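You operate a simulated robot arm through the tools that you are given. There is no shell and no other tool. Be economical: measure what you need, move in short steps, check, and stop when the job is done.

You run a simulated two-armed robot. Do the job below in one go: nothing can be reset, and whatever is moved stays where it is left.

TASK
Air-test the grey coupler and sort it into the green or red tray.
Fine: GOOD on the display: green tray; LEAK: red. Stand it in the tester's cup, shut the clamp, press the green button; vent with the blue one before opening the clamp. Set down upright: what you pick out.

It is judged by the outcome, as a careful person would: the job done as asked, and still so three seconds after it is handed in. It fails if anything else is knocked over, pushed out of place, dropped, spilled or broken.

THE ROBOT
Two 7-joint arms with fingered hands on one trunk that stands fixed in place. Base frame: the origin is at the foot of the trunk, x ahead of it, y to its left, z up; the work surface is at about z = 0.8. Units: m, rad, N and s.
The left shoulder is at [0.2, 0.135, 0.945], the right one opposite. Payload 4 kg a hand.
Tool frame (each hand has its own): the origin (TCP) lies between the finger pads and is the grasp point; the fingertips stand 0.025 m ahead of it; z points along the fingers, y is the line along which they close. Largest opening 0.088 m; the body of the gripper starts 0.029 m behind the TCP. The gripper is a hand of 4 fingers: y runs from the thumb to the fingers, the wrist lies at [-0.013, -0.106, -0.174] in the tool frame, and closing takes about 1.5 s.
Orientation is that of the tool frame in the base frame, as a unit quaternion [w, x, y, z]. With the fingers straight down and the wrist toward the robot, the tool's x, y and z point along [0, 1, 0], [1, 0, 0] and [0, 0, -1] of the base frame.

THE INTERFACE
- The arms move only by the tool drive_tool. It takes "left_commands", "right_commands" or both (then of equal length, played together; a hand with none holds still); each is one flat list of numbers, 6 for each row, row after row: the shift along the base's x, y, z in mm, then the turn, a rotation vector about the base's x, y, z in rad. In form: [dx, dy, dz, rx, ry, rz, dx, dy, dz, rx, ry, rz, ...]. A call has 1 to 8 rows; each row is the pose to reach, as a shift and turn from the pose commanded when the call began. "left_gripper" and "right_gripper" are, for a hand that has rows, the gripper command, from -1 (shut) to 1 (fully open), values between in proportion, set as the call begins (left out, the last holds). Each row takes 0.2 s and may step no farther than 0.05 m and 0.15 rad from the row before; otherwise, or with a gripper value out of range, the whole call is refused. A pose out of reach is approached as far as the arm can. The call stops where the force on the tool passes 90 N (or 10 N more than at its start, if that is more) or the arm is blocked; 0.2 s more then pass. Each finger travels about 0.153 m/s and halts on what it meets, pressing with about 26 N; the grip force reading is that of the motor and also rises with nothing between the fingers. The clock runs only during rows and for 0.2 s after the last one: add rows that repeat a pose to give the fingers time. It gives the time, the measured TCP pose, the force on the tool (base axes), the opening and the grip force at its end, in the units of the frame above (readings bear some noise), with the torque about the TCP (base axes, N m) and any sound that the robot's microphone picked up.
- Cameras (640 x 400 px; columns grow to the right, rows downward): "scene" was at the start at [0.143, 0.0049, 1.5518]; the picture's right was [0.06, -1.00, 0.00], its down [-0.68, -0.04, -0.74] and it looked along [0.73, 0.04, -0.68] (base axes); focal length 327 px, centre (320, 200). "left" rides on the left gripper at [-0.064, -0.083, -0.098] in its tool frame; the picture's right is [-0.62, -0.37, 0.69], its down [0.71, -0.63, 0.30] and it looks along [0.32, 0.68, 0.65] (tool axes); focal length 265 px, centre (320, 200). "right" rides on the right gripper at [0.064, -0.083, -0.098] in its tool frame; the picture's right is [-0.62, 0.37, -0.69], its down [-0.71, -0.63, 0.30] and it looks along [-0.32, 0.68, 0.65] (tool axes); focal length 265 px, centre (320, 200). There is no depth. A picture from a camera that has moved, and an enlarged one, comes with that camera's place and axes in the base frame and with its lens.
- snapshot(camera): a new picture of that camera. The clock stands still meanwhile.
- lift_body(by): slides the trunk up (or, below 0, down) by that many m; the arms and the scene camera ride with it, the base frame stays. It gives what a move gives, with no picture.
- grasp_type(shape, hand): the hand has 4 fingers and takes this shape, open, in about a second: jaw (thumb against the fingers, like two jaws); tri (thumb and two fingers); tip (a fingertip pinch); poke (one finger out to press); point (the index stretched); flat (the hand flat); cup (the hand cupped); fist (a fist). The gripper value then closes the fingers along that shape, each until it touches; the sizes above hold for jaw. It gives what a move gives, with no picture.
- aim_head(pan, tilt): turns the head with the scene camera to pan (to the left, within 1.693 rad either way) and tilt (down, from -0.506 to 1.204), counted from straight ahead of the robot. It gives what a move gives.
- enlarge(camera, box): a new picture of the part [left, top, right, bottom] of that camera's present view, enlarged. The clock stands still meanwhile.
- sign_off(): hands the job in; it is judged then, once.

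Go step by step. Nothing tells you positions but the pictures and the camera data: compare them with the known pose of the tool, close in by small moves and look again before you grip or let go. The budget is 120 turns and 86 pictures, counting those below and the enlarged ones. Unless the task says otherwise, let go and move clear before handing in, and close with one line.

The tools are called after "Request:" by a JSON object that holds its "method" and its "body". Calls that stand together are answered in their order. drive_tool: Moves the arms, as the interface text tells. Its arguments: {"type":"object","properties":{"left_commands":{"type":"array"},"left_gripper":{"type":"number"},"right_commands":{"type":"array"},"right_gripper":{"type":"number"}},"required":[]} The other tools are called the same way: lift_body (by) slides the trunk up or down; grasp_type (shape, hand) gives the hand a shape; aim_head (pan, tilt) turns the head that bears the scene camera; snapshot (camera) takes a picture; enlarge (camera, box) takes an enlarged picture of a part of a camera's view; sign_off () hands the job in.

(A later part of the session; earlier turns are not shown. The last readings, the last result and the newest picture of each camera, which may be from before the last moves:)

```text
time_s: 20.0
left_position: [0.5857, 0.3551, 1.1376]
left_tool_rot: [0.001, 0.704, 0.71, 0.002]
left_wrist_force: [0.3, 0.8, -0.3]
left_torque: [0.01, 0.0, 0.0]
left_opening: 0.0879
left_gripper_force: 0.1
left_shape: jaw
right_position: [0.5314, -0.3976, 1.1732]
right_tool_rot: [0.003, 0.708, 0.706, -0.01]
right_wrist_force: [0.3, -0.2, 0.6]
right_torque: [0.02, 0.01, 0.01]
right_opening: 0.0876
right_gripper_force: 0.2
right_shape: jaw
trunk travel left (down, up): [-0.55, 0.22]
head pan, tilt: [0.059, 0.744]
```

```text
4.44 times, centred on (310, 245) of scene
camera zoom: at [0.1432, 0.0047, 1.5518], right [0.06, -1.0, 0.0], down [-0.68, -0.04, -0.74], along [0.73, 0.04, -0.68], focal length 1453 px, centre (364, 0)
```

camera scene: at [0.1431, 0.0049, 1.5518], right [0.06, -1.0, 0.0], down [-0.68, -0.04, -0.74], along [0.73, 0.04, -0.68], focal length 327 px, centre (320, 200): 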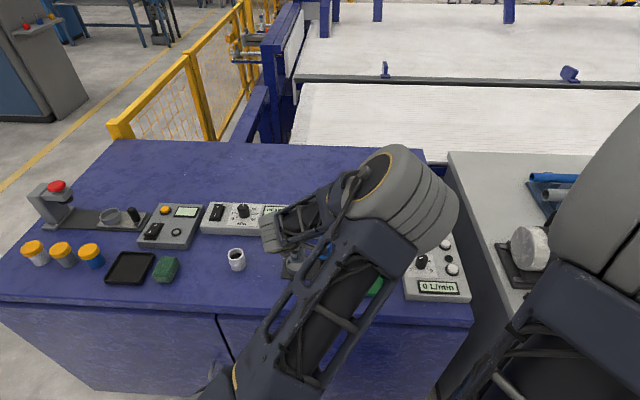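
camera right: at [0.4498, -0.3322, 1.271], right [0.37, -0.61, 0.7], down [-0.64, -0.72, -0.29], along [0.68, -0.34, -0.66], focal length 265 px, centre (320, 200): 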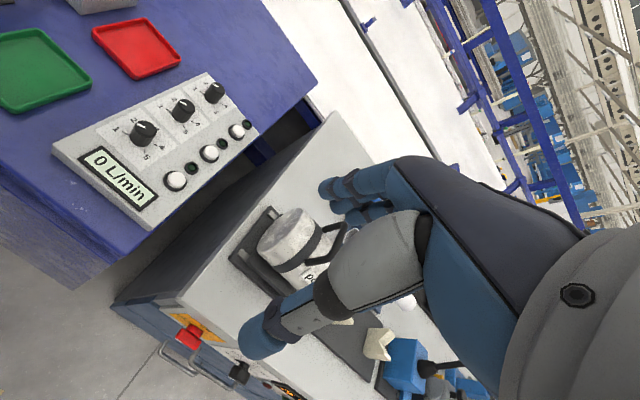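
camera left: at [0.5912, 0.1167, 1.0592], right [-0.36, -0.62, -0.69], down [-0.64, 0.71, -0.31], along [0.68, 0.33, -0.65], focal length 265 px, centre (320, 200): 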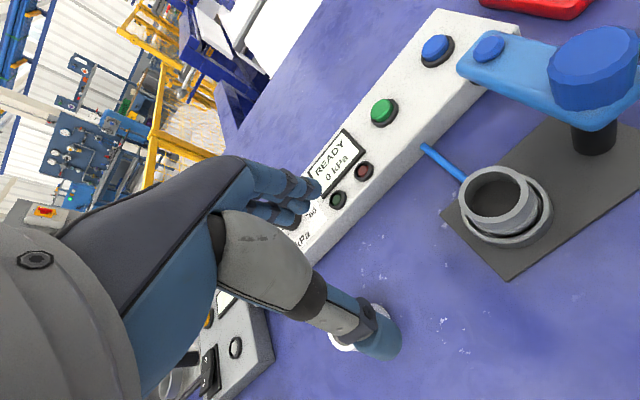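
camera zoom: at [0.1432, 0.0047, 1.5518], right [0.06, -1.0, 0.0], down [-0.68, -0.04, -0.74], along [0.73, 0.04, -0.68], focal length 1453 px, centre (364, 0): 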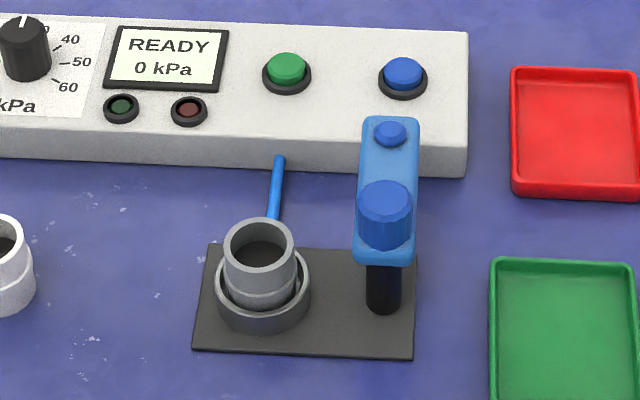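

The coupler stands upright in the cup. Next I'll shape the right hand for poking and bring it near the clamp from the right.

Request:
{"method": "grasp_type", "body": {"hand": "right", "shape": "poke"}}

Request:
{"method": "drive_tool", "body": {"right_commands": [20, 30, -15, 0, 0, 0.13, 40, 60, -30, 0, 0, 0.26, 60, 90, -45, 0, 0, 0.39, 80, 120, -60, 0, 0, 0.52, 100, 150, -75, 0, 0, 0.65, 120, 180, -90, 0, 0, 0.78, 140, 210, -105, 0, 0, 0.78, 160, 240, -120, 0, 0, 0.78]}}

Request:
{"method": "snapshot", "body": {"camera": "right"}}

Request:
{"method": "snapshot", "body": {"camera": "scene"}}

```text
time_s: 20.9
left_position: [0.5868, 0.3541, 1.1368]
left_tool_rot: [0.002, 0.704, 0.71, 0.001]
left_wrist_force: [-0.6, -0.8, 0.4]
left_torque: [-0.01, 0.0, -0.03]
left_opening: 0.0878
left_gripper_force: 0.0
left_shape: jaw
right_position: [0.5291, -0.3985, 1.1717]
right_tool_rot: [0.002, 0.709, 0.706, -0.01]
right_wrist_force: [-0.2, -0.1, -0.2]
right_torque: [-0.01, -0.03, -0.02]
right_opening: 0.0001
right_gripper_force: 0.1
right_shape: poke
trunk travel left (down, up): [-0.55, 0.22]
head pan, tilt: [0.059, 0.744]
```

```text
time_s: 22.7
left_position: [0.585, 0.3533, 1.1365]
left_tool_rot: [0.001, 0.704, 0.711, 0.002]
left_wrist_force: [-0.2, 0.2, 0.2]
left_torque: [-0.03, 0.02, -0.04]
left_opening: 0.088
left_gripper_force: 0.0
left_shape: jaw
right_position: [0.6915, -0.1577, 1.0542]
right_tool_rot: [0.006, 0.387, 0.922, -0.009]
right_wrist_force: [0.6, -0.3, 0.0]
right_torque: [0.0, 0.0, -0.03]
right_opening: 0.0
right_gripper_force: 0.1
right_shape: poke
trunk travel left (down, up): [-0.55, 0.22]
head pan, tilt: [0.059, 0.744]
```

```text
48 pictures are left
camera right: at [0.5873, -0.1698, 1.1522], right [0.69, -0.17, 0.7], down [0.05, -0.96, -0.29], along [0.72, 0.23, -0.65], focal length 265 px, centre (320, 200)
```

right: 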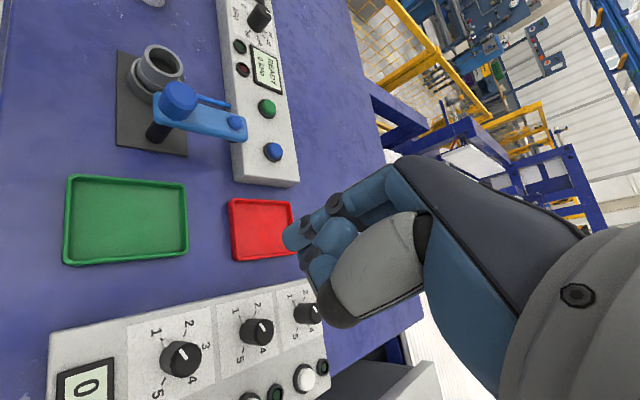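

```text
47 pictures are left
camera scene: at [0.1428, 0.0047, 1.5519], right [0.06, -1.0, 0.0], down [-0.68, -0.04, -0.74], along [0.74, 0.04, -0.68], focal length 327 px, centre (320, 200)
```

scene: 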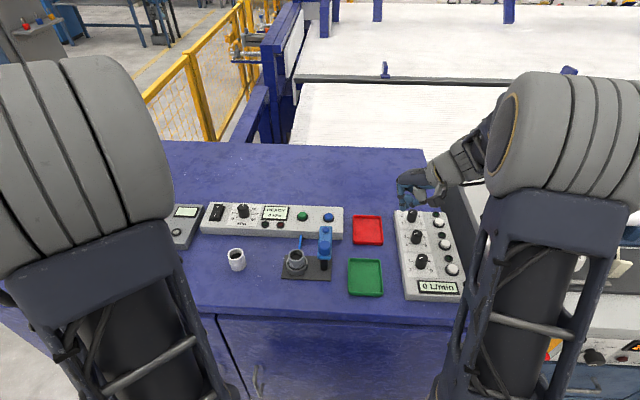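

The index finger is out. I'll look closer at the fingertip to calibrate its position against the TCP.

Request:
{"method": "enlarge", "body": {"camera": "scene", "box": [380, 150, 460, 220]}}

Request:
{"method": "enlarge", "body": {"camera": "right", "box": [250, 160, 400, 310]}}

```text
5.71 times, centred on (420, 185) of scene
camera zoom: at [0.1428, 0.0047, 1.5519], right [0.06, -1.0, 0.0], down [-0.68, -0.04, -0.74], along [0.74, 0.04, -0.68], focal length 1868 px, centre (-251, 286)
```

zoom: 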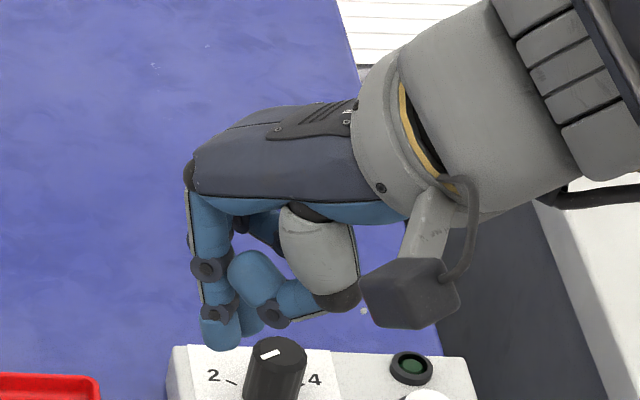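

```text
2.67 times, centred on (325, 235) of right
camera zoom: at [0.5873, -0.1698, 1.1522], right [0.69, -0.17, 0.7], down [0.05, -0.96, -0.29], along [0.72, 0.23, -0.65], focal length 708 px, centre (307, 107)
```

zoom: 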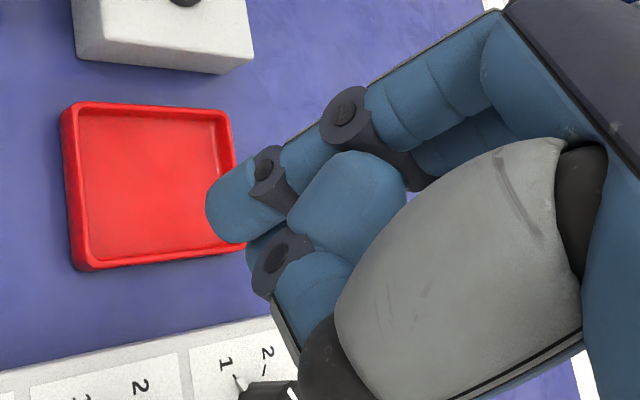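

The fingertip is directly below the TCP by about 30 mm. I'll bring it to the right side of the clamp arm's free end.

Request:
{"method": "drive_tool", "body": {"right_commands": [12, 30, -20, 0, 0, 0, 24, 60, -40, 0, 0, 0, 36, 90, -60, 0, 0, 0, 48, 115, -80, 0, 0, 0, 50, 130, -100, 0, 0, 0, 50, 130, -100, 0, 0, 0]}}

Request:
{"method": "snapshot", "body": {"camera": "right"}}

Request:
{"method": "enlarge", "body": {"camera": "scene", "box": [270, 180, 390, 285]}}

```text
time_s: 24.1
left_position: [0.5857, 0.354, 1.1365]
left_tool_rot: [0.001, 0.703, 0.711, 0.001]
left_wrist_force: [-0.8, -0.7, -0.1]
left_torque: [0.02, 0.0, 0.04]
left_opening: 0.0878
left_gripper_force: 0.0
left_shape: jaw
right_position: [0.7407, -0.0276, 0.9533]
right_tool_rot: [0.006, 0.386, 0.922, -0.008]
right_wrist_force: [0.0, -0.2, 0.4]
right_torque: [0.01, 0.02, 0.0]
right_opening: 0.0
right_gripper_force: 0.1
right_shape: poke
trunk travel left (down, up): [-0.55, 0.22]
head pan, tilt: [0.059, 0.744]
```

```text
44 pictures are left
camera right: at [0.6372, -0.0385, 1.0515], right [0.69, -0.17, 0.7], down [0.05, -0.96, -0.29], along [0.72, 0.23, -0.65], focal length 265 px, centre (320, 200)
```

right: 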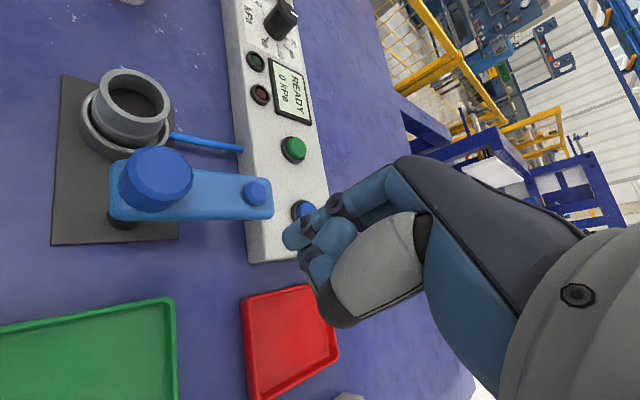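

```text
3.81 times, centred on (330, 232) of scene
camera zoom: at [0.143, 0.0049, 1.5518], right [0.06, -1.0, 0.0], down [-0.68, -0.04, -0.74], along [0.73, 0.04, -0.68], focal length 1245 px, centre (282, 76)
```

zoom: 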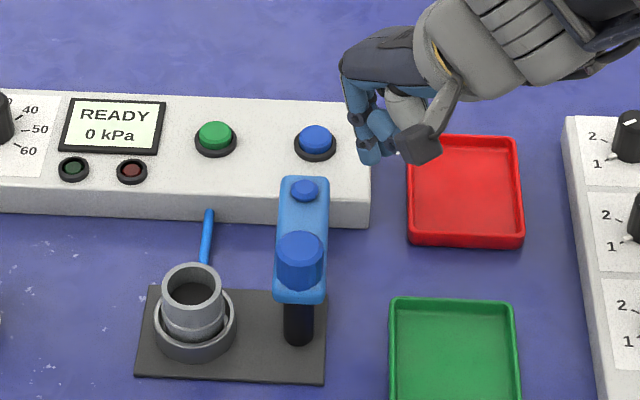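

I'm right of the clamp arm's end. I'll lower the fingertip to arm height beside it.

Request:
{"method": "drive_tool", "body": {"right_commands": [0, 0, -20, 0, 0, 0, 0, 0, -40, 0, 0, 0, 0, 0, -54, 0, 0, 0, 0, 0, -54, 0, 0, 0]}}

Request:
{"method": "snapshot", "body": {"camera": "right"}}

Request:
{"method": "enlarge", "body": {"camera": "scene", "box": [270, 180, 390, 285]}}

```text
time_s: 25.1
left_position: [0.5863, 0.3532, 1.1373]
left_tool_rot: [0.001, 0.704, 0.71, 0.001]
left_wrist_force: [0.0, 0.2, 0.4]
left_torque: [0.0, -0.02, 0.0]
left_opening: 0.0878
left_gripper_force: 0.1
left_shape: jaw
right_position: [0.7406, -0.0291, 0.9007]
right_tool_rot: [0.006, 0.387, 0.922, -0.008]
right_wrist_force: [0.0, 1.2, 0.0]
right_torque: [-0.01, -0.03, 0.01]
right_opening: 0.0
right_gripper_force: 0.1
right_shape: poke
trunk travel left (down, up): [-0.55, 0.22]
head pan, tilt: [0.059, 0.744]
```

```text
42 pictures are left
camera right: at [0.6373, -0.0397, 0.9978], right [0.69, -0.17, 0.7], down [0.05, -0.96, -0.28], along [0.72, 0.23, -0.65], focal length 265 px, centre (320, 200)
```

right: 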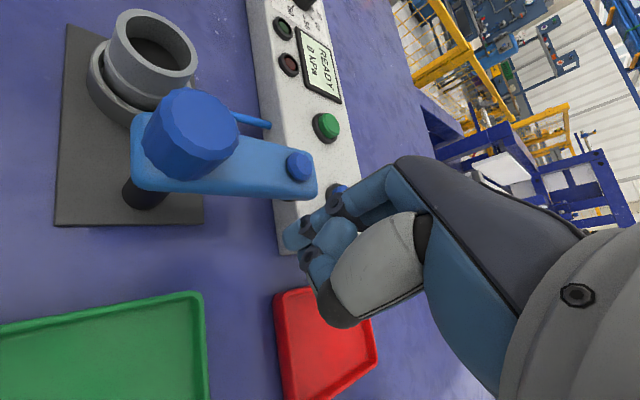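

```text
3.81 times, centred on (330, 232) of scene
camera zoom: at [0.1431, 0.0049, 1.5518], right [0.06, -1.0, 0.0], down [-0.68, -0.04, -0.74], along [0.73, 0.04, -0.68], focal length 1245 px, centre (282, 76)
```

zoom: 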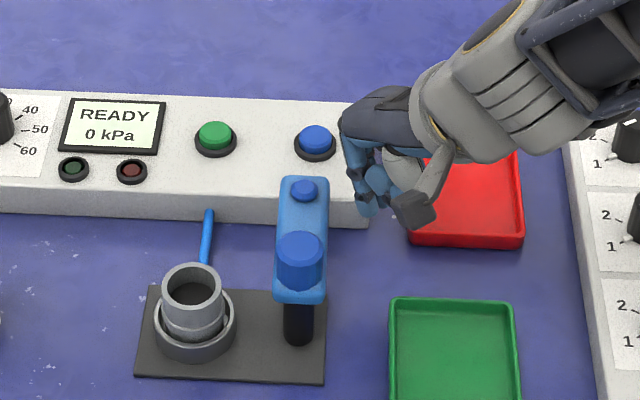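

The fingertip is beside the arm at its height. I'll push the arm end around its pivot through about 45° and check.

Request:
{"method": "drive_tool", "body": {"right_commands": [-2, 20, 0, 0, 0, -0.05, 1, 32, 0, 0, 0, -0.12, 3, 42, 0, 0, 0, -0.2, 3, 51, 0, 0, 0, -0.28, 3, 60, 0, 0, 0, -0.36, 0, 69, 0, 0, 0, -0.45, -2, 78, 0, 0, 0, -0.5, -2, 78, 0, 0, 0, -0.5]}}

Request:
{"method": "enlarge", "body": {"camera": "scene", "box": [250, 180, 370, 285]}}

```text
time_s: 26.9
left_position: [0.5865, 0.3544, 1.1373]
left_tool_rot: [0.002, 0.704, 0.71, 0.002]
left_wrist_force: [0.5, -0.3, -0.2]
left_torque: [-0.01, -0.01, 0.03]
left_opening: 0.0878
left_gripper_force: 0.0
left_shape: jaw
right_position: [0.7399, 0.0509, 0.8997]
right_tool_rot: [0.004, 0.604, 0.797, -0.01]
right_wrist_force: [0.2, -0.8, 0.6]
right_torque: [0.0, 0.0, -0.02]
right_opening: 0.0003
right_gripper_force: 0.0
right_shape: poke
trunk travel left (down, up): [-0.55, 0.22]
head pan, tilt: [0.059, 0.744]
```

```text
3.81 times, centred on (310, 232) of scene
camera zoom: at [0.1431, 0.0049, 1.5518], right [0.06, -1.0, 0.0], down [-0.68, -0.04, -0.74], along [0.73, 0.04, -0.68], focal length 1245 px, centre (358, 76)
```

zoom: 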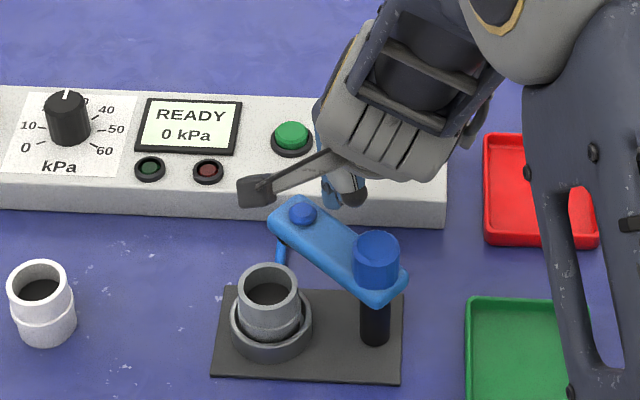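

The arm swings freely. I'll carry on toward the cup, stopping short to check height clearance.

Request:
{"method": "drive_tool", "body": {"right_commands": [-5, 8, 0, 0, 0, -0.05, -10, 15, 0, 0, 0, -0.1, -16, 22, 0, 0, 0, -0.15, -23, 28, 0, 0, 0, -0.2, -23, 28, 0, 0, 0, -0.2]}}

Request:
{"method": "enlarge", "body": {"camera": "scene", "box": [250, 180, 370, 285]}}

Request:
{"method": "snapshot", "body": {"camera": "left"}}

```text
time_s: 28.1
left_position: [0.5869, 0.355, 1.1384]
left_tool_rot: [0.002, 0.703, 0.711, 0.001]
left_wrist_force: [-0.3, 0.6, 0.1]
left_torque: [0.02, -0.03, -0.06]
left_opening: 0.0881
left_gripper_force: 0.0
left_shape: jaw
right_position: [0.716, 0.0783, 0.9006]
right_tool_rot: [0.003, 0.68, 0.733, -0.011]
right_wrist_force: [-0.4, 0.8, 0.3]
right_torque: [-0.01, -0.02, 0.03]
right_opening: 0.0002
right_gripper_force: 0.1
right_shape: poke
trunk travel left (down, up): [-0.55, 0.22]
head pan, tilt: [0.059, 0.744]
```

```text
3.81 times, centred on (310, 232) of scene
camera zoom: at [0.1431, 0.0049, 1.5518], right [0.06, -1.0, 0.0], down [-0.68, -0.04, -0.74], along [0.73, 0.04, -0.68], focal length 1245 px, centre (358, 76)
```

zoom: 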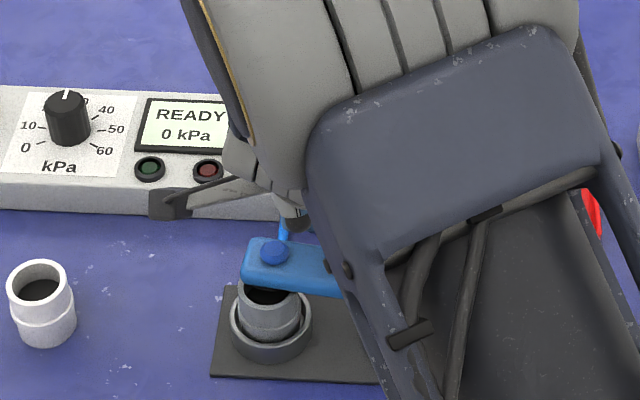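

```text
38 pictures are left
camera left: at [0.5024, 0.2901, 1.235], right [-0.36, -0.62, -0.69], down [-0.64, 0.71, -0.31], along [0.68, 0.33, -0.65], focal length 265 px, centre (320, 200)
```

left: 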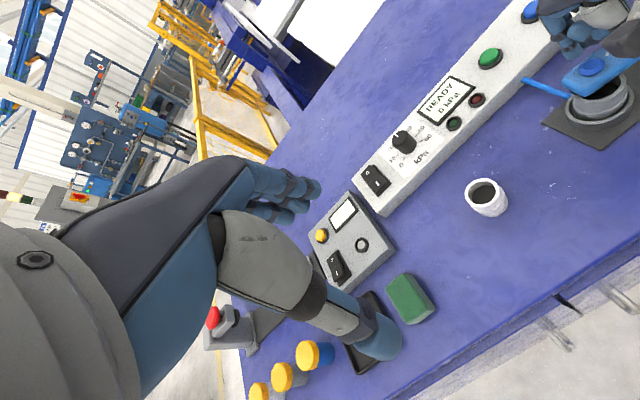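

The arm clears the coupler. I'll continue to the full 90° over the cup.

Request:
{"method": "drive_tool", "body": {"right_commands": [-6, 4, 0, 0, 0, -0.05, -11, 7, 0, 0, 0, -0.1, -16, 9, 0, 0, 0, -0.1, -16, 9, 0, 0, 0, -0.1]}}

Request:
{"method": "enlarge", "body": {"camera": "left", "box": [480, 0, 640, 160]}}

Request:
{"method": "enlarge", "body": {"camera": "scene", "box": [250, 180, 370, 285]}}

```text
time_s: 29.1
left_position: [0.5863, 0.3547, 1.137]
left_tool_rot: [0.002, 0.703, 0.711, 0.002]
left_wrist_force: [-0.5, -0.6, 0.7]
left_torque: [0.01, 0.02, 0.0]
left_opening: 0.0878
left_gripper_force: 0.0
left_shape: jaw
right_position: [0.7012, 0.087, 0.9009]
right_tool_rot: [0.003, 0.715, 0.699, -0.01]
right_wrist_force: [2.9, -1.9, 1.2]
right_torque: [-0.02, -0.1, 0.02]
right_opening: 0.0
right_gripper_force: 0.1
right_shape: poke
trunk travel left (down, up): [-0.55, 0.22]
head pan, tilt: [0.059, 0.744]
```

```text
2.50 times, centred on (560, 80) of left
camera zoom: at [0.5025, 0.2901, 1.235], right [-0.36, -0.62, -0.69], down [-0.64, 0.71, -0.31], along [0.68, 0.33, -0.65], focal length 664 px, centre (-280, 500)
```

zoom: 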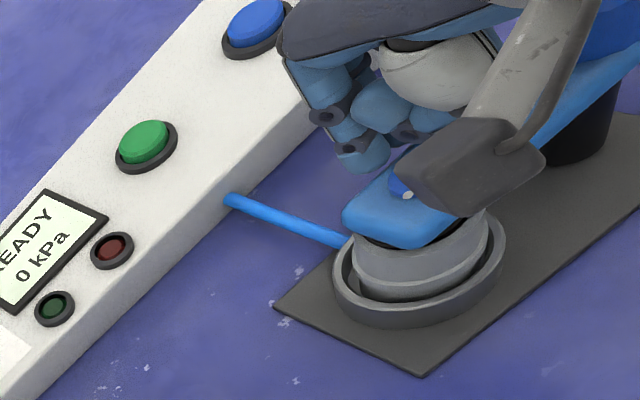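

```text
3.81 times, centred on (310, 232) of scene
camera zoom: at [0.1432, 0.0049, 1.5519], right [0.06, -1.0, 0.0], down [-0.68, -0.04, -0.74], along [0.73, 0.04, -0.68], focal length 1245 px, centre (358, 76)
```

zoom: 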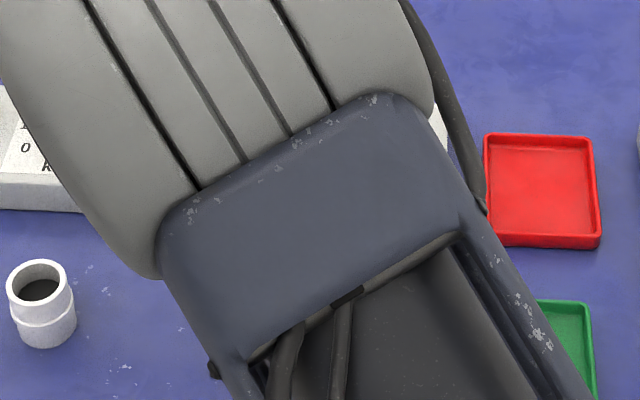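

The arm looks to be over the coupler and met slight resistance. I'll push 2–3 mm more for the stop, then back off and look.

Request:
{"method": "drive_tool", "body": {"right_commands": [-2, 0, 0, 0, 0, 0, -4, 0, 0, 0, 0, 0]}}

Request:
{"method": "drive_tool", "body": {"right_commands": [15, 0, 0, 0, 0, 0, 25, 0, 20, 0, 0, 0.1, 25, -20, 60, 0, 0, 0.2, 20, -60, 90, 0, 0, 0.3, 20, -100, 100, 0, 0, 0.4, 20, -140, 100, 0, 0, 0.5]}}

Request:
{"method": "enlarge", "body": {"camera": "scene", "box": [250, 180, 370, 285]}}

Request:
{"method": "enlarge", "body": {"camera": "left", "box": [480, 0, 640, 160]}}

```text
time_s: 29.7
left_position: [0.5863, 0.3555, 1.1368]
left_tool_rot: [0.001, 0.704, 0.711, 0.002]
left_wrist_force: [0.2, -1.5, 0.8]
left_torque: [0.0, 0.0, 0.02]
left_opening: 0.0877
left_gripper_force: 0.0
left_shape: jaw
right_position: [0.6992, 0.0871, 0.9016]
right_tool_rot: [0.004, 0.716, 0.698, -0.007]
right_wrist_force: [13.2, -1.1, 10.9]
right_torque: [-0.07, -0.32, 0.07]
right_opening: 0.0
right_gripper_force: 0.0
right_shape: poke
trunk travel left (down, up): [-0.55, 0.22]
head pan, tilt: [0.059, 0.744]
```

```text
refused: row 4 steps farther than a row can; nothing moved
```

```text
3.81 times, centred on (310, 232) of scene
camera zoom: at [0.1433, 0.0048, 1.552], right [0.06, -1.0, 0.0], down [-0.68, -0.04, -0.74], along [0.73, 0.04, -0.68], focal length 1245 px, centre (358, 76)
```

zoom: 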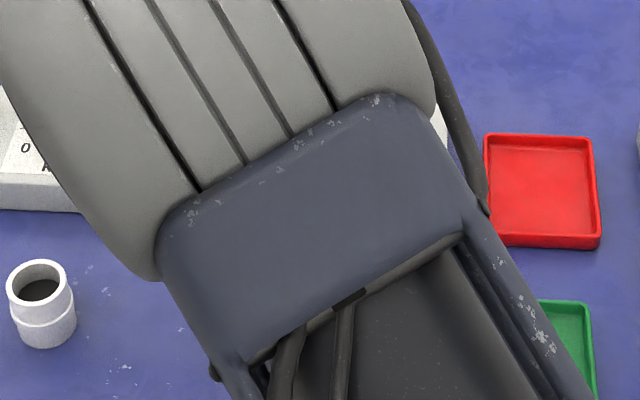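

```text
2.50 times, centred on (560, 80) of left
camera zoom: at [0.5025, 0.2901, 1.2352], right [-0.36, -0.62, -0.69], down [-0.64, 0.71, -0.31], along [0.68, 0.33, -0.65], focal length 664 px, centre (-280, 500)
```

zoom: 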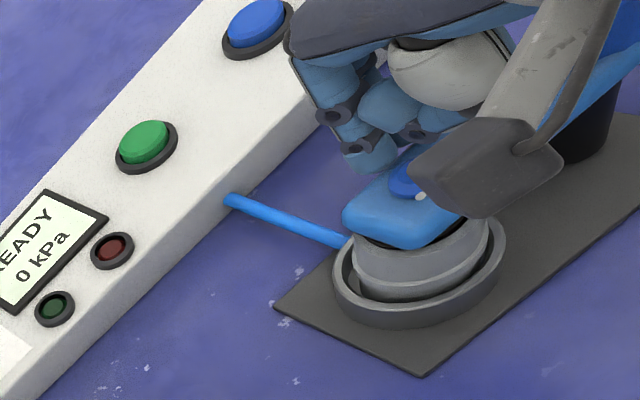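

It reached its stop at about 13 N, with the clamp over the coupler. I'll back the right hand off in smaller steps.

Request:
{"method": "drive_tool", "body": {"right_commands": [15, 0, 0, 0, 0, 0, 25, 0, 20, 0, 0, 0.1, 25, -10, 55, 0, 0, 0.2, 20, -45, 75, 0, 0, 0.3, 20, -85, 95, 0, 0, 0.4, 20, -130, 100, 0, 0, 0.5]}}

Request:
{"method": "enlarge", "body": {"camera": "scene", "box": [250, 180, 370, 285]}}

Request:
{"method": "enlarge", "body": {"camera": "left", "box": [480, 0, 640, 160]}}

```text
time_s: 31.1
left_position: [0.5858, 0.3562, 1.1363]
left_tool_rot: [0.002, 0.703, 0.711, 0.0]
left_wrist_force: [0.3, 0.4, -0.3]
left_torque: [-0.05, -0.01, 0.0]
left_opening: 0.0877
left_gripper_force: 0.1
left_shape: jaw
right_position: [0.7158, -0.0404, 1.0016]
right_tool_rot: [0.006, 0.518, 0.856, -0.009]
right_wrist_force: [0.3, 0.7, 0.2]
right_torque: [-0.03, -0.03, 0.01]
right_opening: 0.0
right_gripper_force: 0.0
right_shape: poke
trunk travel left (down, up): [-0.55, 0.22]
head pan, tilt: [0.059, 0.744]
```

```text
3.81 times, centred on (310, 232) of scene
camera zoom: at [0.1431, 0.0057, 1.5518], right [0.06, -1.0, 0.0], down [-0.68, -0.04, -0.74], along [0.73, 0.04, -0.68], focal length 1245 px, centre (358, 76)
```

zoom: 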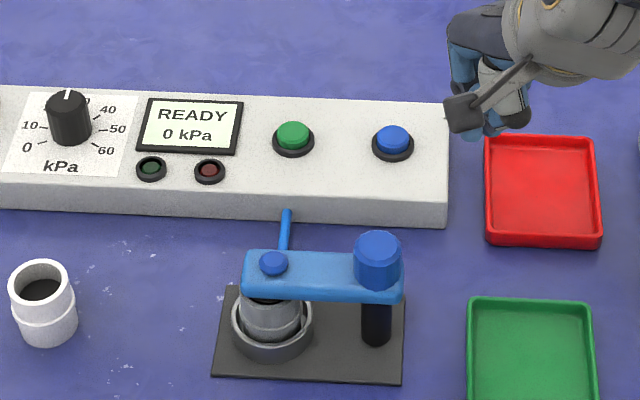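

```text
2.50 times, centred on (560, 80) of left
camera zoom: at [0.5021, 0.2911, 1.2349], right [-0.36, -0.62, -0.69], down [-0.64, 0.71, -0.31], along [0.68, 0.33, -0.65], focal length 664 px, centre (-280, 500)
```

zoom: 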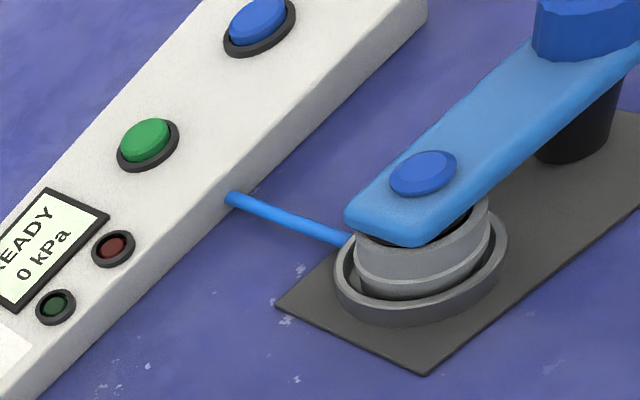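

The clamp is shut over the coupler and the display still reads READY. Now I'll bring the finger over the green button.

Request:
{"method": "drive_tool", "body": {"right_commands": [30, 10, 0, 0, 0, 0, 60, 40, 0, 0, 0, 0, 90, 75, -10, 0, 0, 0, 110, 105, -35, 0, 0, 0, 122, 134, -70, 0, 0, 0, 122, 134, -91, 0, 0, 0, 122, 134, -91, 0, 0, 0]}}

Request:
{"method": "enlarge", "body": {"camera": "scene", "box": [250, 170, 370, 275]}}

Request:
{"method": "snapshot", "body": {"camera": "right"}}

Request:
{"method": "enlarge", "body": {"camera": "left", "box": [420, 0, 580, 140]}}

```text
time_s: 32.7
left_position: [0.5861, 0.3552, 1.1372]
left_tool_rot: [0.002, 0.703, 0.711, 0.001]
left_wrist_force: [0.1, 0.2, 0.0]
left_torque: [-0.02, 0.0, 0.01]
left_opening: 0.088
left_gripper_force: 0.0
left_shape: jaw
right_position: [0.838, 0.0913, 0.9099]
right_tool_rot: [0.005, 0.52, 0.854, -0.009]
right_wrist_force: [0.0, -0.2, 0.1]
right_torque: [0.02, 0.02, -0.01]
right_opening: 0.0001
right_gripper_force: 0.0
right_shape: poke
trunk travel left (down, up): [-0.55, 0.22]
head pan, tilt: [0.059, 0.744]
```

```text
3.81 times, centred on (310, 222) of scene
camera zoom: at [0.1431, 0.0049, 1.5518], right [0.06, -1.0, 0.0], down [-0.68, -0.04, -0.74], along [0.73, 0.04, -0.68], focal length 1245 px, centre (358, 114)
```

zoom: 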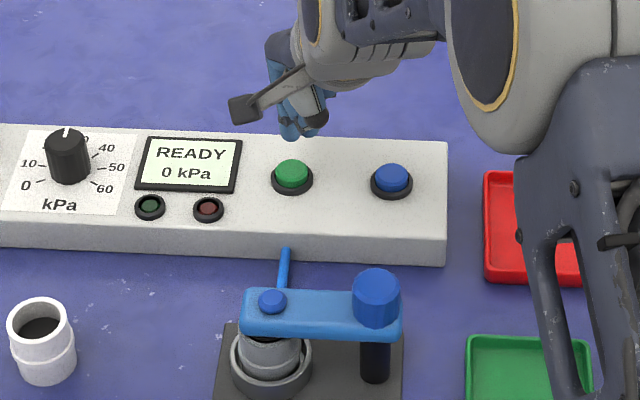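

```text
30 pictures are left
camera right: at [0.7362, 0.1109, 1.0081], right [0.61, -0.37, 0.7], down [-0.23, -0.93, -0.29], along [0.76, 0.01, -0.66], focal length 265 px, centre (320, 200)
```

right: 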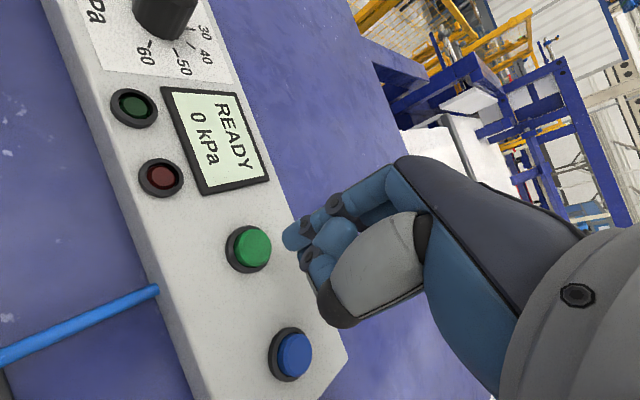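

```text
2.86 times, centred on (500, 70) of left
camera zoom: at [0.5023, 0.2902, 1.235], right [-0.36, -0.62, -0.69], down [-0.64, 0.71, -0.31], along [0.68, 0.33, -0.65], focal length 758 px, centre (-194, 571)
```

zoom: 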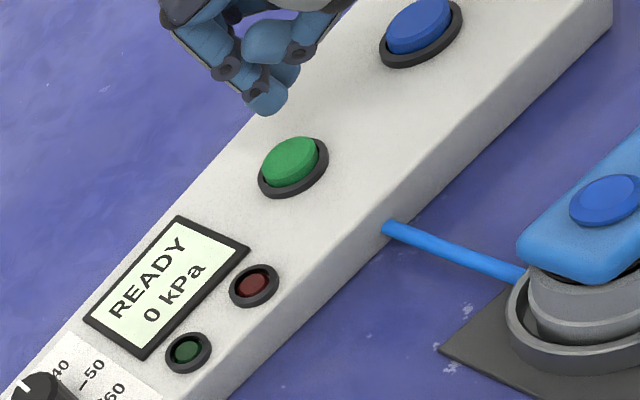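

The finger is aligned above the green button. I'll lower it until it presses.

Request:
{"method": "drive_tool", "body": {"right_commands": [-1, 0, -12, 0, 0, 0, -1, 0, -24, 0, 0, 0, -1, 0, -30, 0, 0, 0]}}

Request:
{"method": "enlarge", "body": {"camera": "left", "box": [420, 0, 580, 140]}}

```text
time_s: 33.5
left_position: [0.5868, 0.3548, 1.1368]
left_tool_rot: [0.002, 0.703, 0.711, 0.001]
left_wrist_force: [-0.4, 0.4, -0.6]
left_torque: [0.02, -0.03, 0.02]
left_opening: 0.0881
left_gripper_force: 0.0
left_shape: jaw
right_position: [0.8368, 0.0897, 0.8801]
right_tool_rot: [0.005, 0.52, 0.854, -0.009]
right_wrist_force: [-0.1, -0.6, 0.0]
right_torque: [-0.03, 0.0, 0.03]
right_opening: 0.0002
right_gripper_force: 0.1
right_shape: poke
trunk travel left (down, up): [-0.55, 0.22]
head pan, tilt: [0.059, 0.744]
```

```text
2.86 times, centred on (500, 70) of left
camera zoom: at [0.5024, 0.2901, 1.235], right [-0.36, -0.62, -0.69], down [-0.64, 0.71, -0.31], along [0.68, 0.33, -0.65], focal length 758 px, centre (-194, 571)
```

zoom: 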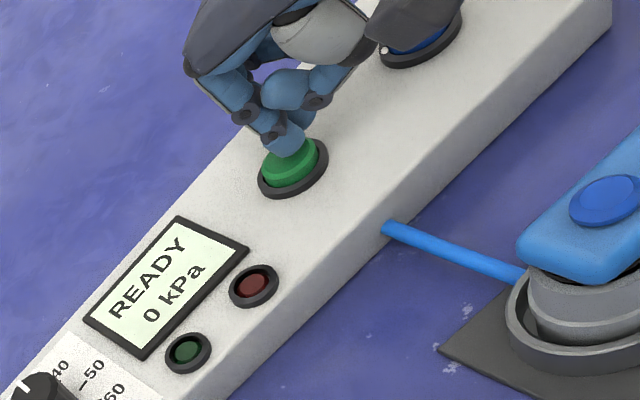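

It's almost touching. I'll press on in small steps.

Request:
{"method": "drive_tool", "body": {"right_commands": [0, 1, -4, 0, 0, 0, 0, 1, -8, 0, 0, 0]}}

Request:
{"method": "enlarge", "body": {"camera": "left", "box": [420, 0, 580, 140]}}

```text
time_s: 34.1
left_position: [0.5854, 0.3544, 1.137]
left_tool_rot: [0.001, 0.703, 0.711, 0.001]
left_wrist_force: [-0.5, -0.5, -0.3]
left_torque: [0.02, 0.01, 0.0]
left_opening: 0.0879
left_gripper_force: 0.2
left_shape: jaw
right_position: [0.8377, 0.0926, 0.8714]
right_tool_rot: [0.005, 0.521, 0.854, -0.01]
right_wrist_force: [-0.9, -1.0, 1.5]
right_torque: [-0.04, 0.0, -0.04]
right_opening: 0.0001
right_gripper_force: 0.1
right_shape: poke
trunk travel left (down, up): [-0.55, 0.22]
head pan, tilt: [0.059, 0.744]
heard: click
```

```text
2.86 times, centred on (500, 70) of left
camera zoom: at [0.5023, 0.2901, 1.2351], right [-0.36, -0.62, -0.69], down [-0.64, 0.71, -0.31], along [0.68, 0.33, -0.65], focal length 758 px, centre (-194, 571)
```

zoom: 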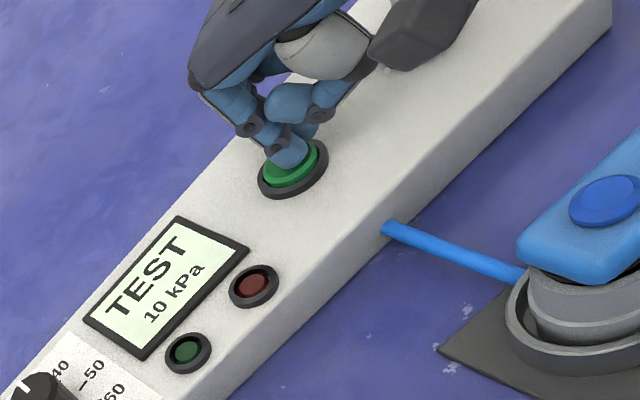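

The button clicked and the display reads TEST, 10 kPa. I'll lift the finger and wait for the result.

Request:
{"method": "drive_tool", "body": {"right_commands": [0, 0, 15, 0, 0, 0, 0, 0, 35, 0, 0, 0, 0, 0, 35, 0, 0, 0, 0, 0, 35, 0, 0, 0, 0, 0, 35, 0, 0, 0, 0, 0, 35, 0, 0, 0, 0, 0, 35, 0, 0, 0, 0, 0, 35, 0, 0, 0]}}

Request:
{"method": "enlarge", "body": {"camera": "left", "box": [420, 0, 580, 140]}}

```text
time_s: 35.9
left_position: [0.5865, 0.3549, 1.1389]
left_tool_rot: [0.0, 0.703, 0.711, 0.002]
left_wrist_force: [0.2, 0.2, 0.8]
left_torque: [-0.05, 0.03, -0.02]
left_opening: 0.088
left_gripper_force: 0.1
left_shape: jaw
right_position: [0.8372, 0.0915, 0.9066]
right_tool_rot: [0.006, 0.521, 0.854, -0.009]
right_wrist_force: [-0.3, 0.4, 0.4]
right_torque: [0.03, -0.04, -0.01]
right_opening: 0.0001
right_gripper_force: 0.0
right_shape: poke
trunk travel left (down, up): [-0.55, 0.22]
head pan, tilt: [0.059, 0.744]
```

```text
2.86 times, centred on (500, 70) of left
camera zoom: at [0.5024, 0.2901, 1.235], right [-0.36, -0.62, -0.69], down [-0.64, 0.71, -0.31], along [0.68, 0.33, -0.65], focal length 758 px, centre (-194, 571)
```

zoom: 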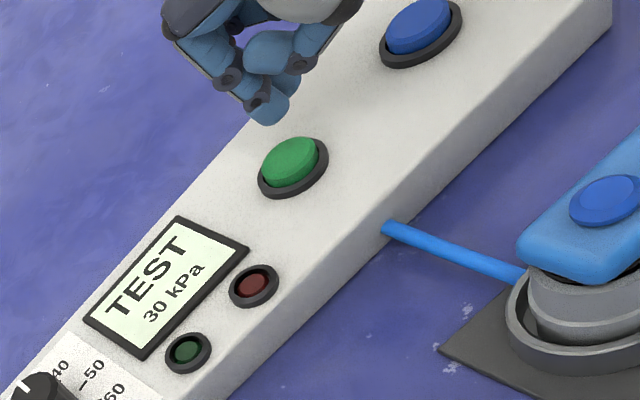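

The pressure is at 30 kPa and the test is still running. Meanwhile I'll hover over the blue button without touching it.

Request:
{"method": "drive_tool", "body": {"right_commands": [0, -20, 5, 0, 0, 0, 1, -40, 5, 0, 0, 0, 1, -60, 5, 0, 0, 0, 1, -78, 3, 0, 0, 0, 1, -78, 3, 0, 0, 0, 1, -78, 3, 0, 0, 0, 1, -78, 3, 0, 0, 0, 1, -78, 3, 0, 0, 0]}}

Request:
{"method": "drive_tool", "body": {"right_commands": [0, 0, 0, 0, 0, 0, 0, 0, 0, 0, 0, 0, 0, 0, 0, 0, 0, 0, 0, 0, 0, 0, 0, 0, 0, 0, 0, 0, 0, 0, 0, 0, 0, 0, 0, 0, 0, 0, 0, 0, 0, 0, 0, 0, 0, 0, 0, 0]}}

Request:
{"method": "enlarge", "body": {"camera": "left", "box": [420, 0, 580, 140]}}

Request:
{"method": "enlarge", "body": {"camera": "scene", "box": [250, 170, 370, 275]}}

```text
time_s: 37.7
left_position: [0.5865, 0.3542, 1.137]
left_tool_rot: [0.001, 0.703, 0.711, 0.002]
left_wrist_force: [-0.2, 0.2, -0.1]
left_torque: [0.0, 0.02, 0.01]
left_opening: 0.0881
left_gripper_force: 0.0
left_shape: jaw
right_position: [0.8385, 0.0144, 0.9082]
right_tool_rot: [0.005, 0.52, 0.854, -0.009]
right_wrist_force: [0.3, -0.2, 0.3]
right_torque: [0.02, 0.02, 0.03]
right_opening: 0.0
right_gripper_force: 0.0
right_shape: poke
trunk travel left (down, up): [-0.55, 0.22]
head pan, tilt: [0.059, 0.744]
```

```text
time_s: 39.5
left_position: [0.5859, 0.3563, 1.1365]
left_tool_rot: [0.001, 0.703, 0.711, 0.002]
left_wrist_force: [-0.4, -1.1, 0.5]
left_torque: [0.02, 0.03, -0.04]
left_opening: 0.0881
left_gripper_force: 0.2
left_shape: jaw
right_position: [0.8371, 0.0152, 0.909]
right_tool_rot: [0.005, 0.52, 0.854, -0.009]
right_wrist_force: [0.5, 0.0, -0.5]
right_torque: [-0.01, 0.01, 0.0]
right_opening: 0.0
right_gripper_force: 0.0
right_shape: poke
trunk travel left (down, up): [-0.55, 0.22]
head pan, tilt: [0.059, 0.744]
```

```text
2.86 times, centred on (500, 70) of left
camera zoom: at [0.5024, 0.2901, 1.235], right [-0.36, -0.62, -0.69], down [-0.64, 0.71, -0.31], along [0.68, 0.33, -0.65], focal length 758 px, centre (-194, 571)
```

zoom: 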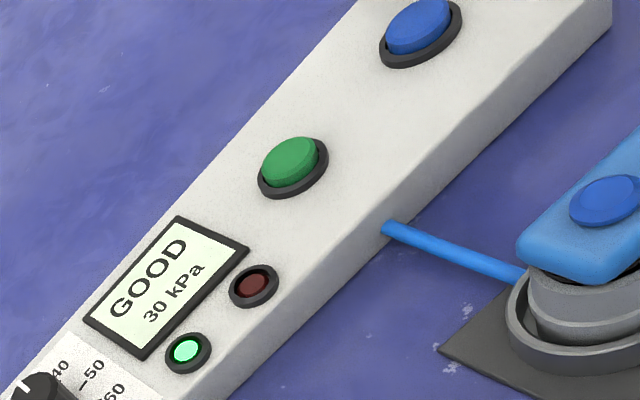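

```text
3.81 times, centred on (310, 222) of scene
camera zoom: at [0.1431, 0.0049, 1.5518], right [0.06, -1.0, 0.0], down [-0.68, -0.04, -0.74], along [0.73, 0.04, -0.68], focal length 1245 px, centre (358, 114)
```

zoom: 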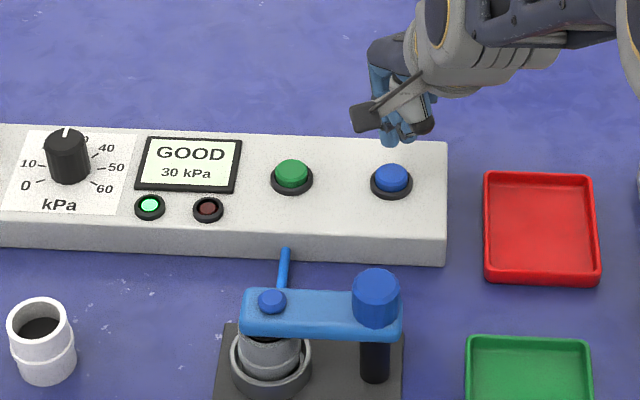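

The display reads GOOD with the green lamp lit, so it goes to the green tray. Now I'll press the blue vent button.

Request:
{"method": "drive_tool", "body": {"right_commands": [0, 0, -12, 0, 0, 0, 0, 0, -24, 0, 0, 0, 0, 0, -32, 0, 0, 0, 0, 0, -36, 0, 0, 0, 0, 0, -39, 0, 0, 0]}}

Request:
{"method": "enlarge", "body": {"camera": "left", "box": [420, 0, 580, 140]}}

```text
time_s: 40.7
left_position: [0.5864, 0.3545, 1.1369]
left_tool_rot: [0.001, 0.703, 0.711, 0.002]
left_wrist_force: [0.1, 0.5, 0.4]
left_torque: [-0.02, -0.01, -0.01]
left_opening: 0.088
left_gripper_force: 0.1
left_shape: jaw
right_position: [0.8381, 0.0149, 0.8696]
right_tool_rot: [0.005, 0.52, 0.854, -0.01]
right_wrist_force: [0.8, 1.6, 2.9]
right_torque: [0.01, 0.02, -0.03]
right_opening: 0.0
right_gripper_force: 0.0
right_shape: poke
trunk travel left (down, up): [-0.55, 0.22]
head pan, tilt: [0.059, 0.744]
heard: click
```

```text
2.86 times, centred on (500, 70) of left
camera zoom: at [0.5023, 0.2901, 1.2351], right [-0.36, -0.62, -0.69], down [-0.64, 0.71, -0.31], along [0.68, 0.33, -0.65], focal length 758 px, centre (-194, 571)
```

zoom: 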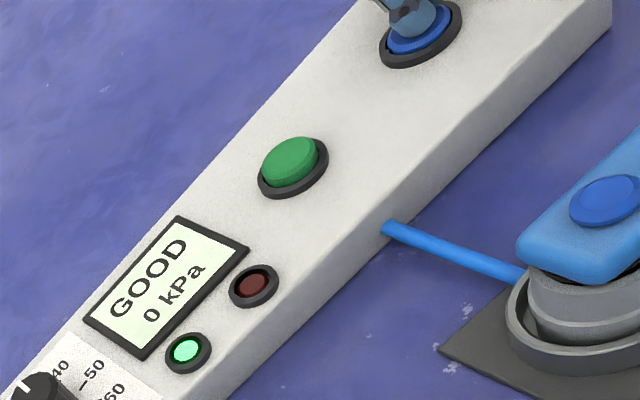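

It's vented, with the display at 0 kPa. I'll raise the finger and take it to the near side of the clamp arm, to push it back open.

Request:
{"method": "drive_tool", "body": {"right_commands": [0, 0, 40, 0, 0, 0, -5, 0, 85, 0, 0, 0, -40, 5, 115, 0, 0, 0, -85, 12, 115, 0, 0, 0, -130, 25, 115, 0, 0, -0.1, -172, 42, 115, 0, 0, -0.22, -205, 62, 115, 0, 0, -0.36, -220, 67, 115, 0, 0, -0.5]}}

Request:
{"method": "snapshot", "body": {"camera": "right"}}

Request:
{"method": "enlarge", "body": {"camera": "left", "box": [440, 0, 640, 200]}}

```text
time_s: 42.5
left_position: [0.5834, 0.3572, 1.1499]
left_tool_rot: [0.014, 0.7, 0.714, 0.012]
left_wrist_force: [0.2, -0.2, -0.3]
left_torque: [0.0, 0.0, -0.01]
left_opening: 0.0879
left_gripper_force: 0.0
left_shape: jaw
right_position: [0.6292, 0.0664, 0.9983]
right_tool_rot: [-0.005, 0.731, 0.682, 0.008]
right_wrist_force: [0.5, 1.1, 0.2]
right_torque: [0.01, 0.04, -0.01]
right_opening: 0.0
right_gripper_force: 0.0
right_shape: poke
trunk travel left (down, up): [-0.55, 0.22]
head pan, tilt: [0.059, 0.744]
```

```text
22 pictures are left
camera right: at [0.551, 0.1332, 1.0981], right [0.32, -0.66, 0.68], down [-0.68, -0.66, -0.32], along [0.66, -0.36, -0.66], focal length 265 px, centre (320, 200)
```

right: 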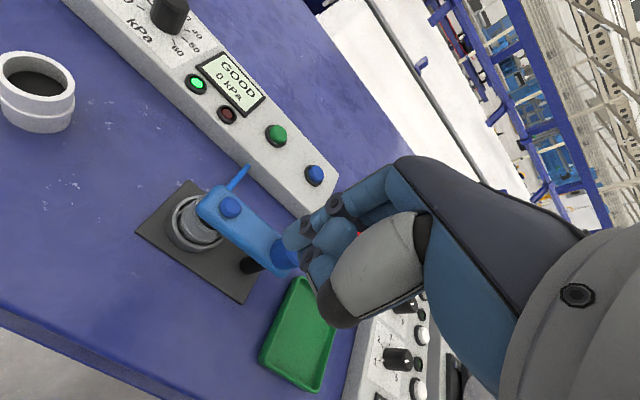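

```text
2.00 times, centred on (540, 100) of left
camera zoom: at [0.4965, 0.2931, 1.2444], right [-0.33, -0.63, -0.7], down [-0.63, 0.7, -0.33], along [0.7, 0.34, -0.63], focal length 531 px, centre (-120, 400)
```

zoom: 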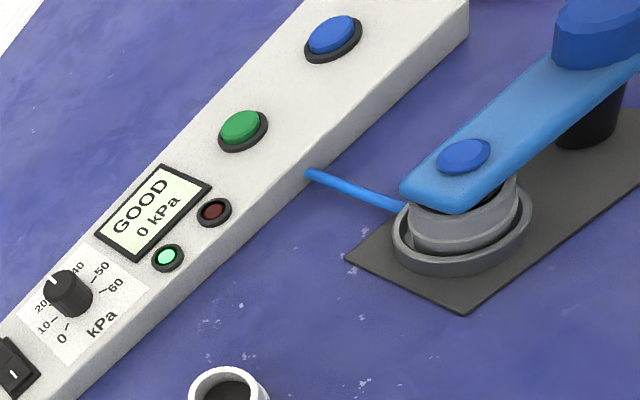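

The arms are touching near the elbows. I'll move the left arm farther out before going on.

Request:
{"method": "drive_tool", "body": {"left_commands": [0, 35, 0, 0, 0, 0, 0, 70, 0, 0, 0, 0, 0, 105, 0, 0, 0, 0, 0, 140, 0, 0, 0, 0, 0, 170, 0, 0, 0, 0, 0, 170, 0, 0, 0, 0]}}

Request:
{"method": "snapshot", "body": {"camera": "scene"}}

```text
time_s: 43.9
left_position: [0.5863, 0.5255, 1.1365]
left_tool_rot: [0.002, 0.703, 0.711, 0.0]
left_wrist_force: [1.2, 0.9, -0.6]
left_torque: [-0.01, 0.0, -0.01]
left_opening: 0.0878
left_gripper_force: 0.0
left_shape: jaw
right_position: [0.6186, 0.0808, 0.9851]
right_tool_rot: [0.002, 0.716, 0.698, -0.009]
right_wrist_force: [0.4, -1.0, -0.6]
right_torque: [0.02, -0.02, 0.02]
right_opening: 0.0
right_gripper_force: 0.1
right_shape: poke
trunk travel left (down, up): [-0.55, 0.22]
head pan, tilt: [0.059, 0.744]
```

```text
20 pictures are left
camera scene: at [0.1431, 0.0049, 1.5518], right [0.06, -1.0, 0.0], down [-0.68, -0.04, -0.74], along [0.73, 0.04, -0.68], focal length 327 px, centre (320, 200)
```

scene: 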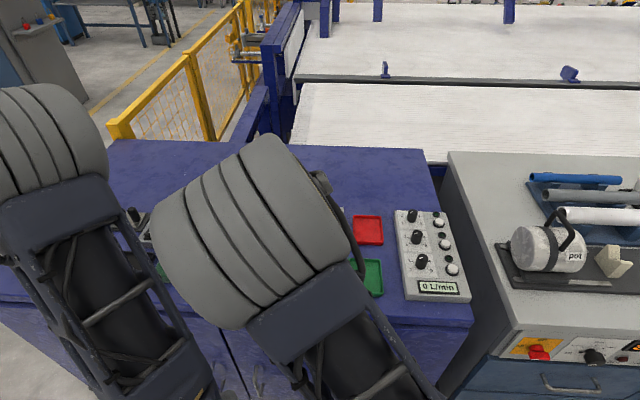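

Both arms are clear now. I'll lower the finger on the near side of the clamp arm and push it open.

Request:
{"method": "drive_tool", "body": {"right_commands": [0, 0, -45, 0, 0, 0, 0, 0, -85, 0, 0, 0, 15, 0, -85, 0, 0, -0.05, 30, 1, -85, 0, 0, -0.1, 48, 5, -85, 0, 0, -0.15, 66, 5, -85, 0, 0, -0.2, 84, 0, -85, 0, 0, -0.25, 84, 0, -85, 0, 0, -0.25]}}

Request:
{"method": "enlarge", "body": {"camera": "right", "box": [40, 60, 440, 340]}}

```text
time_s: 45.7
left_position: [0.5857, 0.5248, 1.1377]
left_tool_rot: [0.001, 0.703, 0.711, 0.001]
left_wrist_force: [-0.3, 0.1, -0.7]
left_torque: [0.03, -0.01, 0.0]
left_opening: 0.0877
left_gripper_force: 0.1
left_shape: jaw
right_position: [0.7029, 0.082, 0.9001]
right_tool_rot: [0.002, 0.797, 0.604, -0.01]
right_wrist_force: [0.4, -0.1, 0.1]
right_torque: [-0.01, 0.02, -0.03]
right_opening: 0.0
right_gripper_force: 0.2
right_shape: poke
trunk travel left (down, up): [-0.55, 0.22]
head pan, tilt: [0.059, 0.744]
```

```text
1.43 times, centred on (240, 200) of right
camera zoom: at [0.6422, 0.1667, 0.9983], right [0.2, -0.69, 0.7], down [-0.8, -0.52, -0.29], along [0.56, -0.51, -0.66], focal length 379 px, centre (434, 200)
```

zoom: 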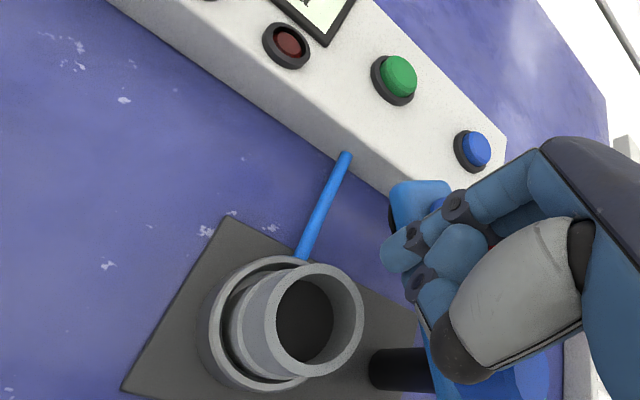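

The arm is swinging open. I'll continue it to its original position.

Request:
{"method": "drive_tool", "body": {"right_commands": [7, -4, 0, 0, 0, -0.05, 14, -10, 0, 0, 0, -0.1, 21, -16, 0, 0, 0, -0.15, 27, -23, 0, 0, 0, -0.2, 32, -31, 0, 0, 0, -0.2, 36, -37, 0, 0, 0, -0.2, 36, -37, 0, 0, 0, -0.2]}}

Request:
{"method": "drive_tool", "body": {"right_commands": [0, 12, 0, 0, 0, 0, 0, 15, 40, 0, 0, 0, -10, 15, 85, 0, 0, 0.12, -40, 10, 115, 0, 0, 0.26, -80, 5, 125, 0, 0, 0.4, -110, 0, 125, 0, 0, 0.45, -110, -30, 125, 0, 0, 0.45]}}

Request:
{"method": "snapshot", "body": {"camera": "right"}}

```text
time_s: 47.3
left_position: [0.5844, 0.5245, 1.1373]
left_tool_rot: [0.002, 0.703, 0.711, 0.001]
left_wrist_force: [-0.8, 0.0, -0.9]
left_torque: [0.0, 0.01, 0.02]
left_opening: 0.088
left_gripper_force: 0.0
left_shape: jaw
right_position: [0.7374, 0.0446, 0.9023]
right_tool_rot: [0.0, 0.853, 0.522, -0.01]
right_wrist_force: [-25.2, -4.7, 44.6]
right_torque: [-0.11, 0.28, -0.24]
right_opening: 0.0002
right_gripper_force: 0.0
right_shape: poke
trunk travel left (down, up): [-0.55, 0.22]
head pan, tilt: [0.059, 0.744]
```

```text
time_s: 48.9
left_position: [0.5854, 0.5265, 1.1379]
left_tool_rot: [0.001, 0.704, 0.71, 0.0]
left_wrist_force: [-0.6, -0.3, -0.3]
left_torque: [0.02, 0.02, -0.01]
left_opening: 0.088
left_gripper_force: 0.0
left_shape: jaw
right_position: [0.6275, 0.0137, 1.0251]
right_tool_rot: [0.004, 0.714, 0.7, -0.01]
right_wrist_force: [-0.4, -0.6, 0.9]
right_torque: [-0.02, -0.01, 0.0]
right_opening: 0.0
right_gripper_force: 0.0
right_shape: poke
trunk travel left (down, up): [-0.55, 0.22]
head pan, tilt: [0.059, 0.744]
```

```text
18 pictures are left
camera right: at [0.5481, 0.0822, 1.1241], right [0.36, -0.62, 0.7], down [-0.65, -0.71, -0.28], along [0.67, -0.35, -0.66], focal length 265 px, centre (320, 200)
```

right: 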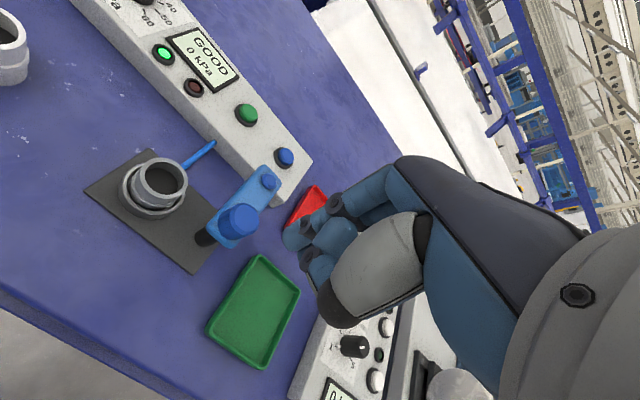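

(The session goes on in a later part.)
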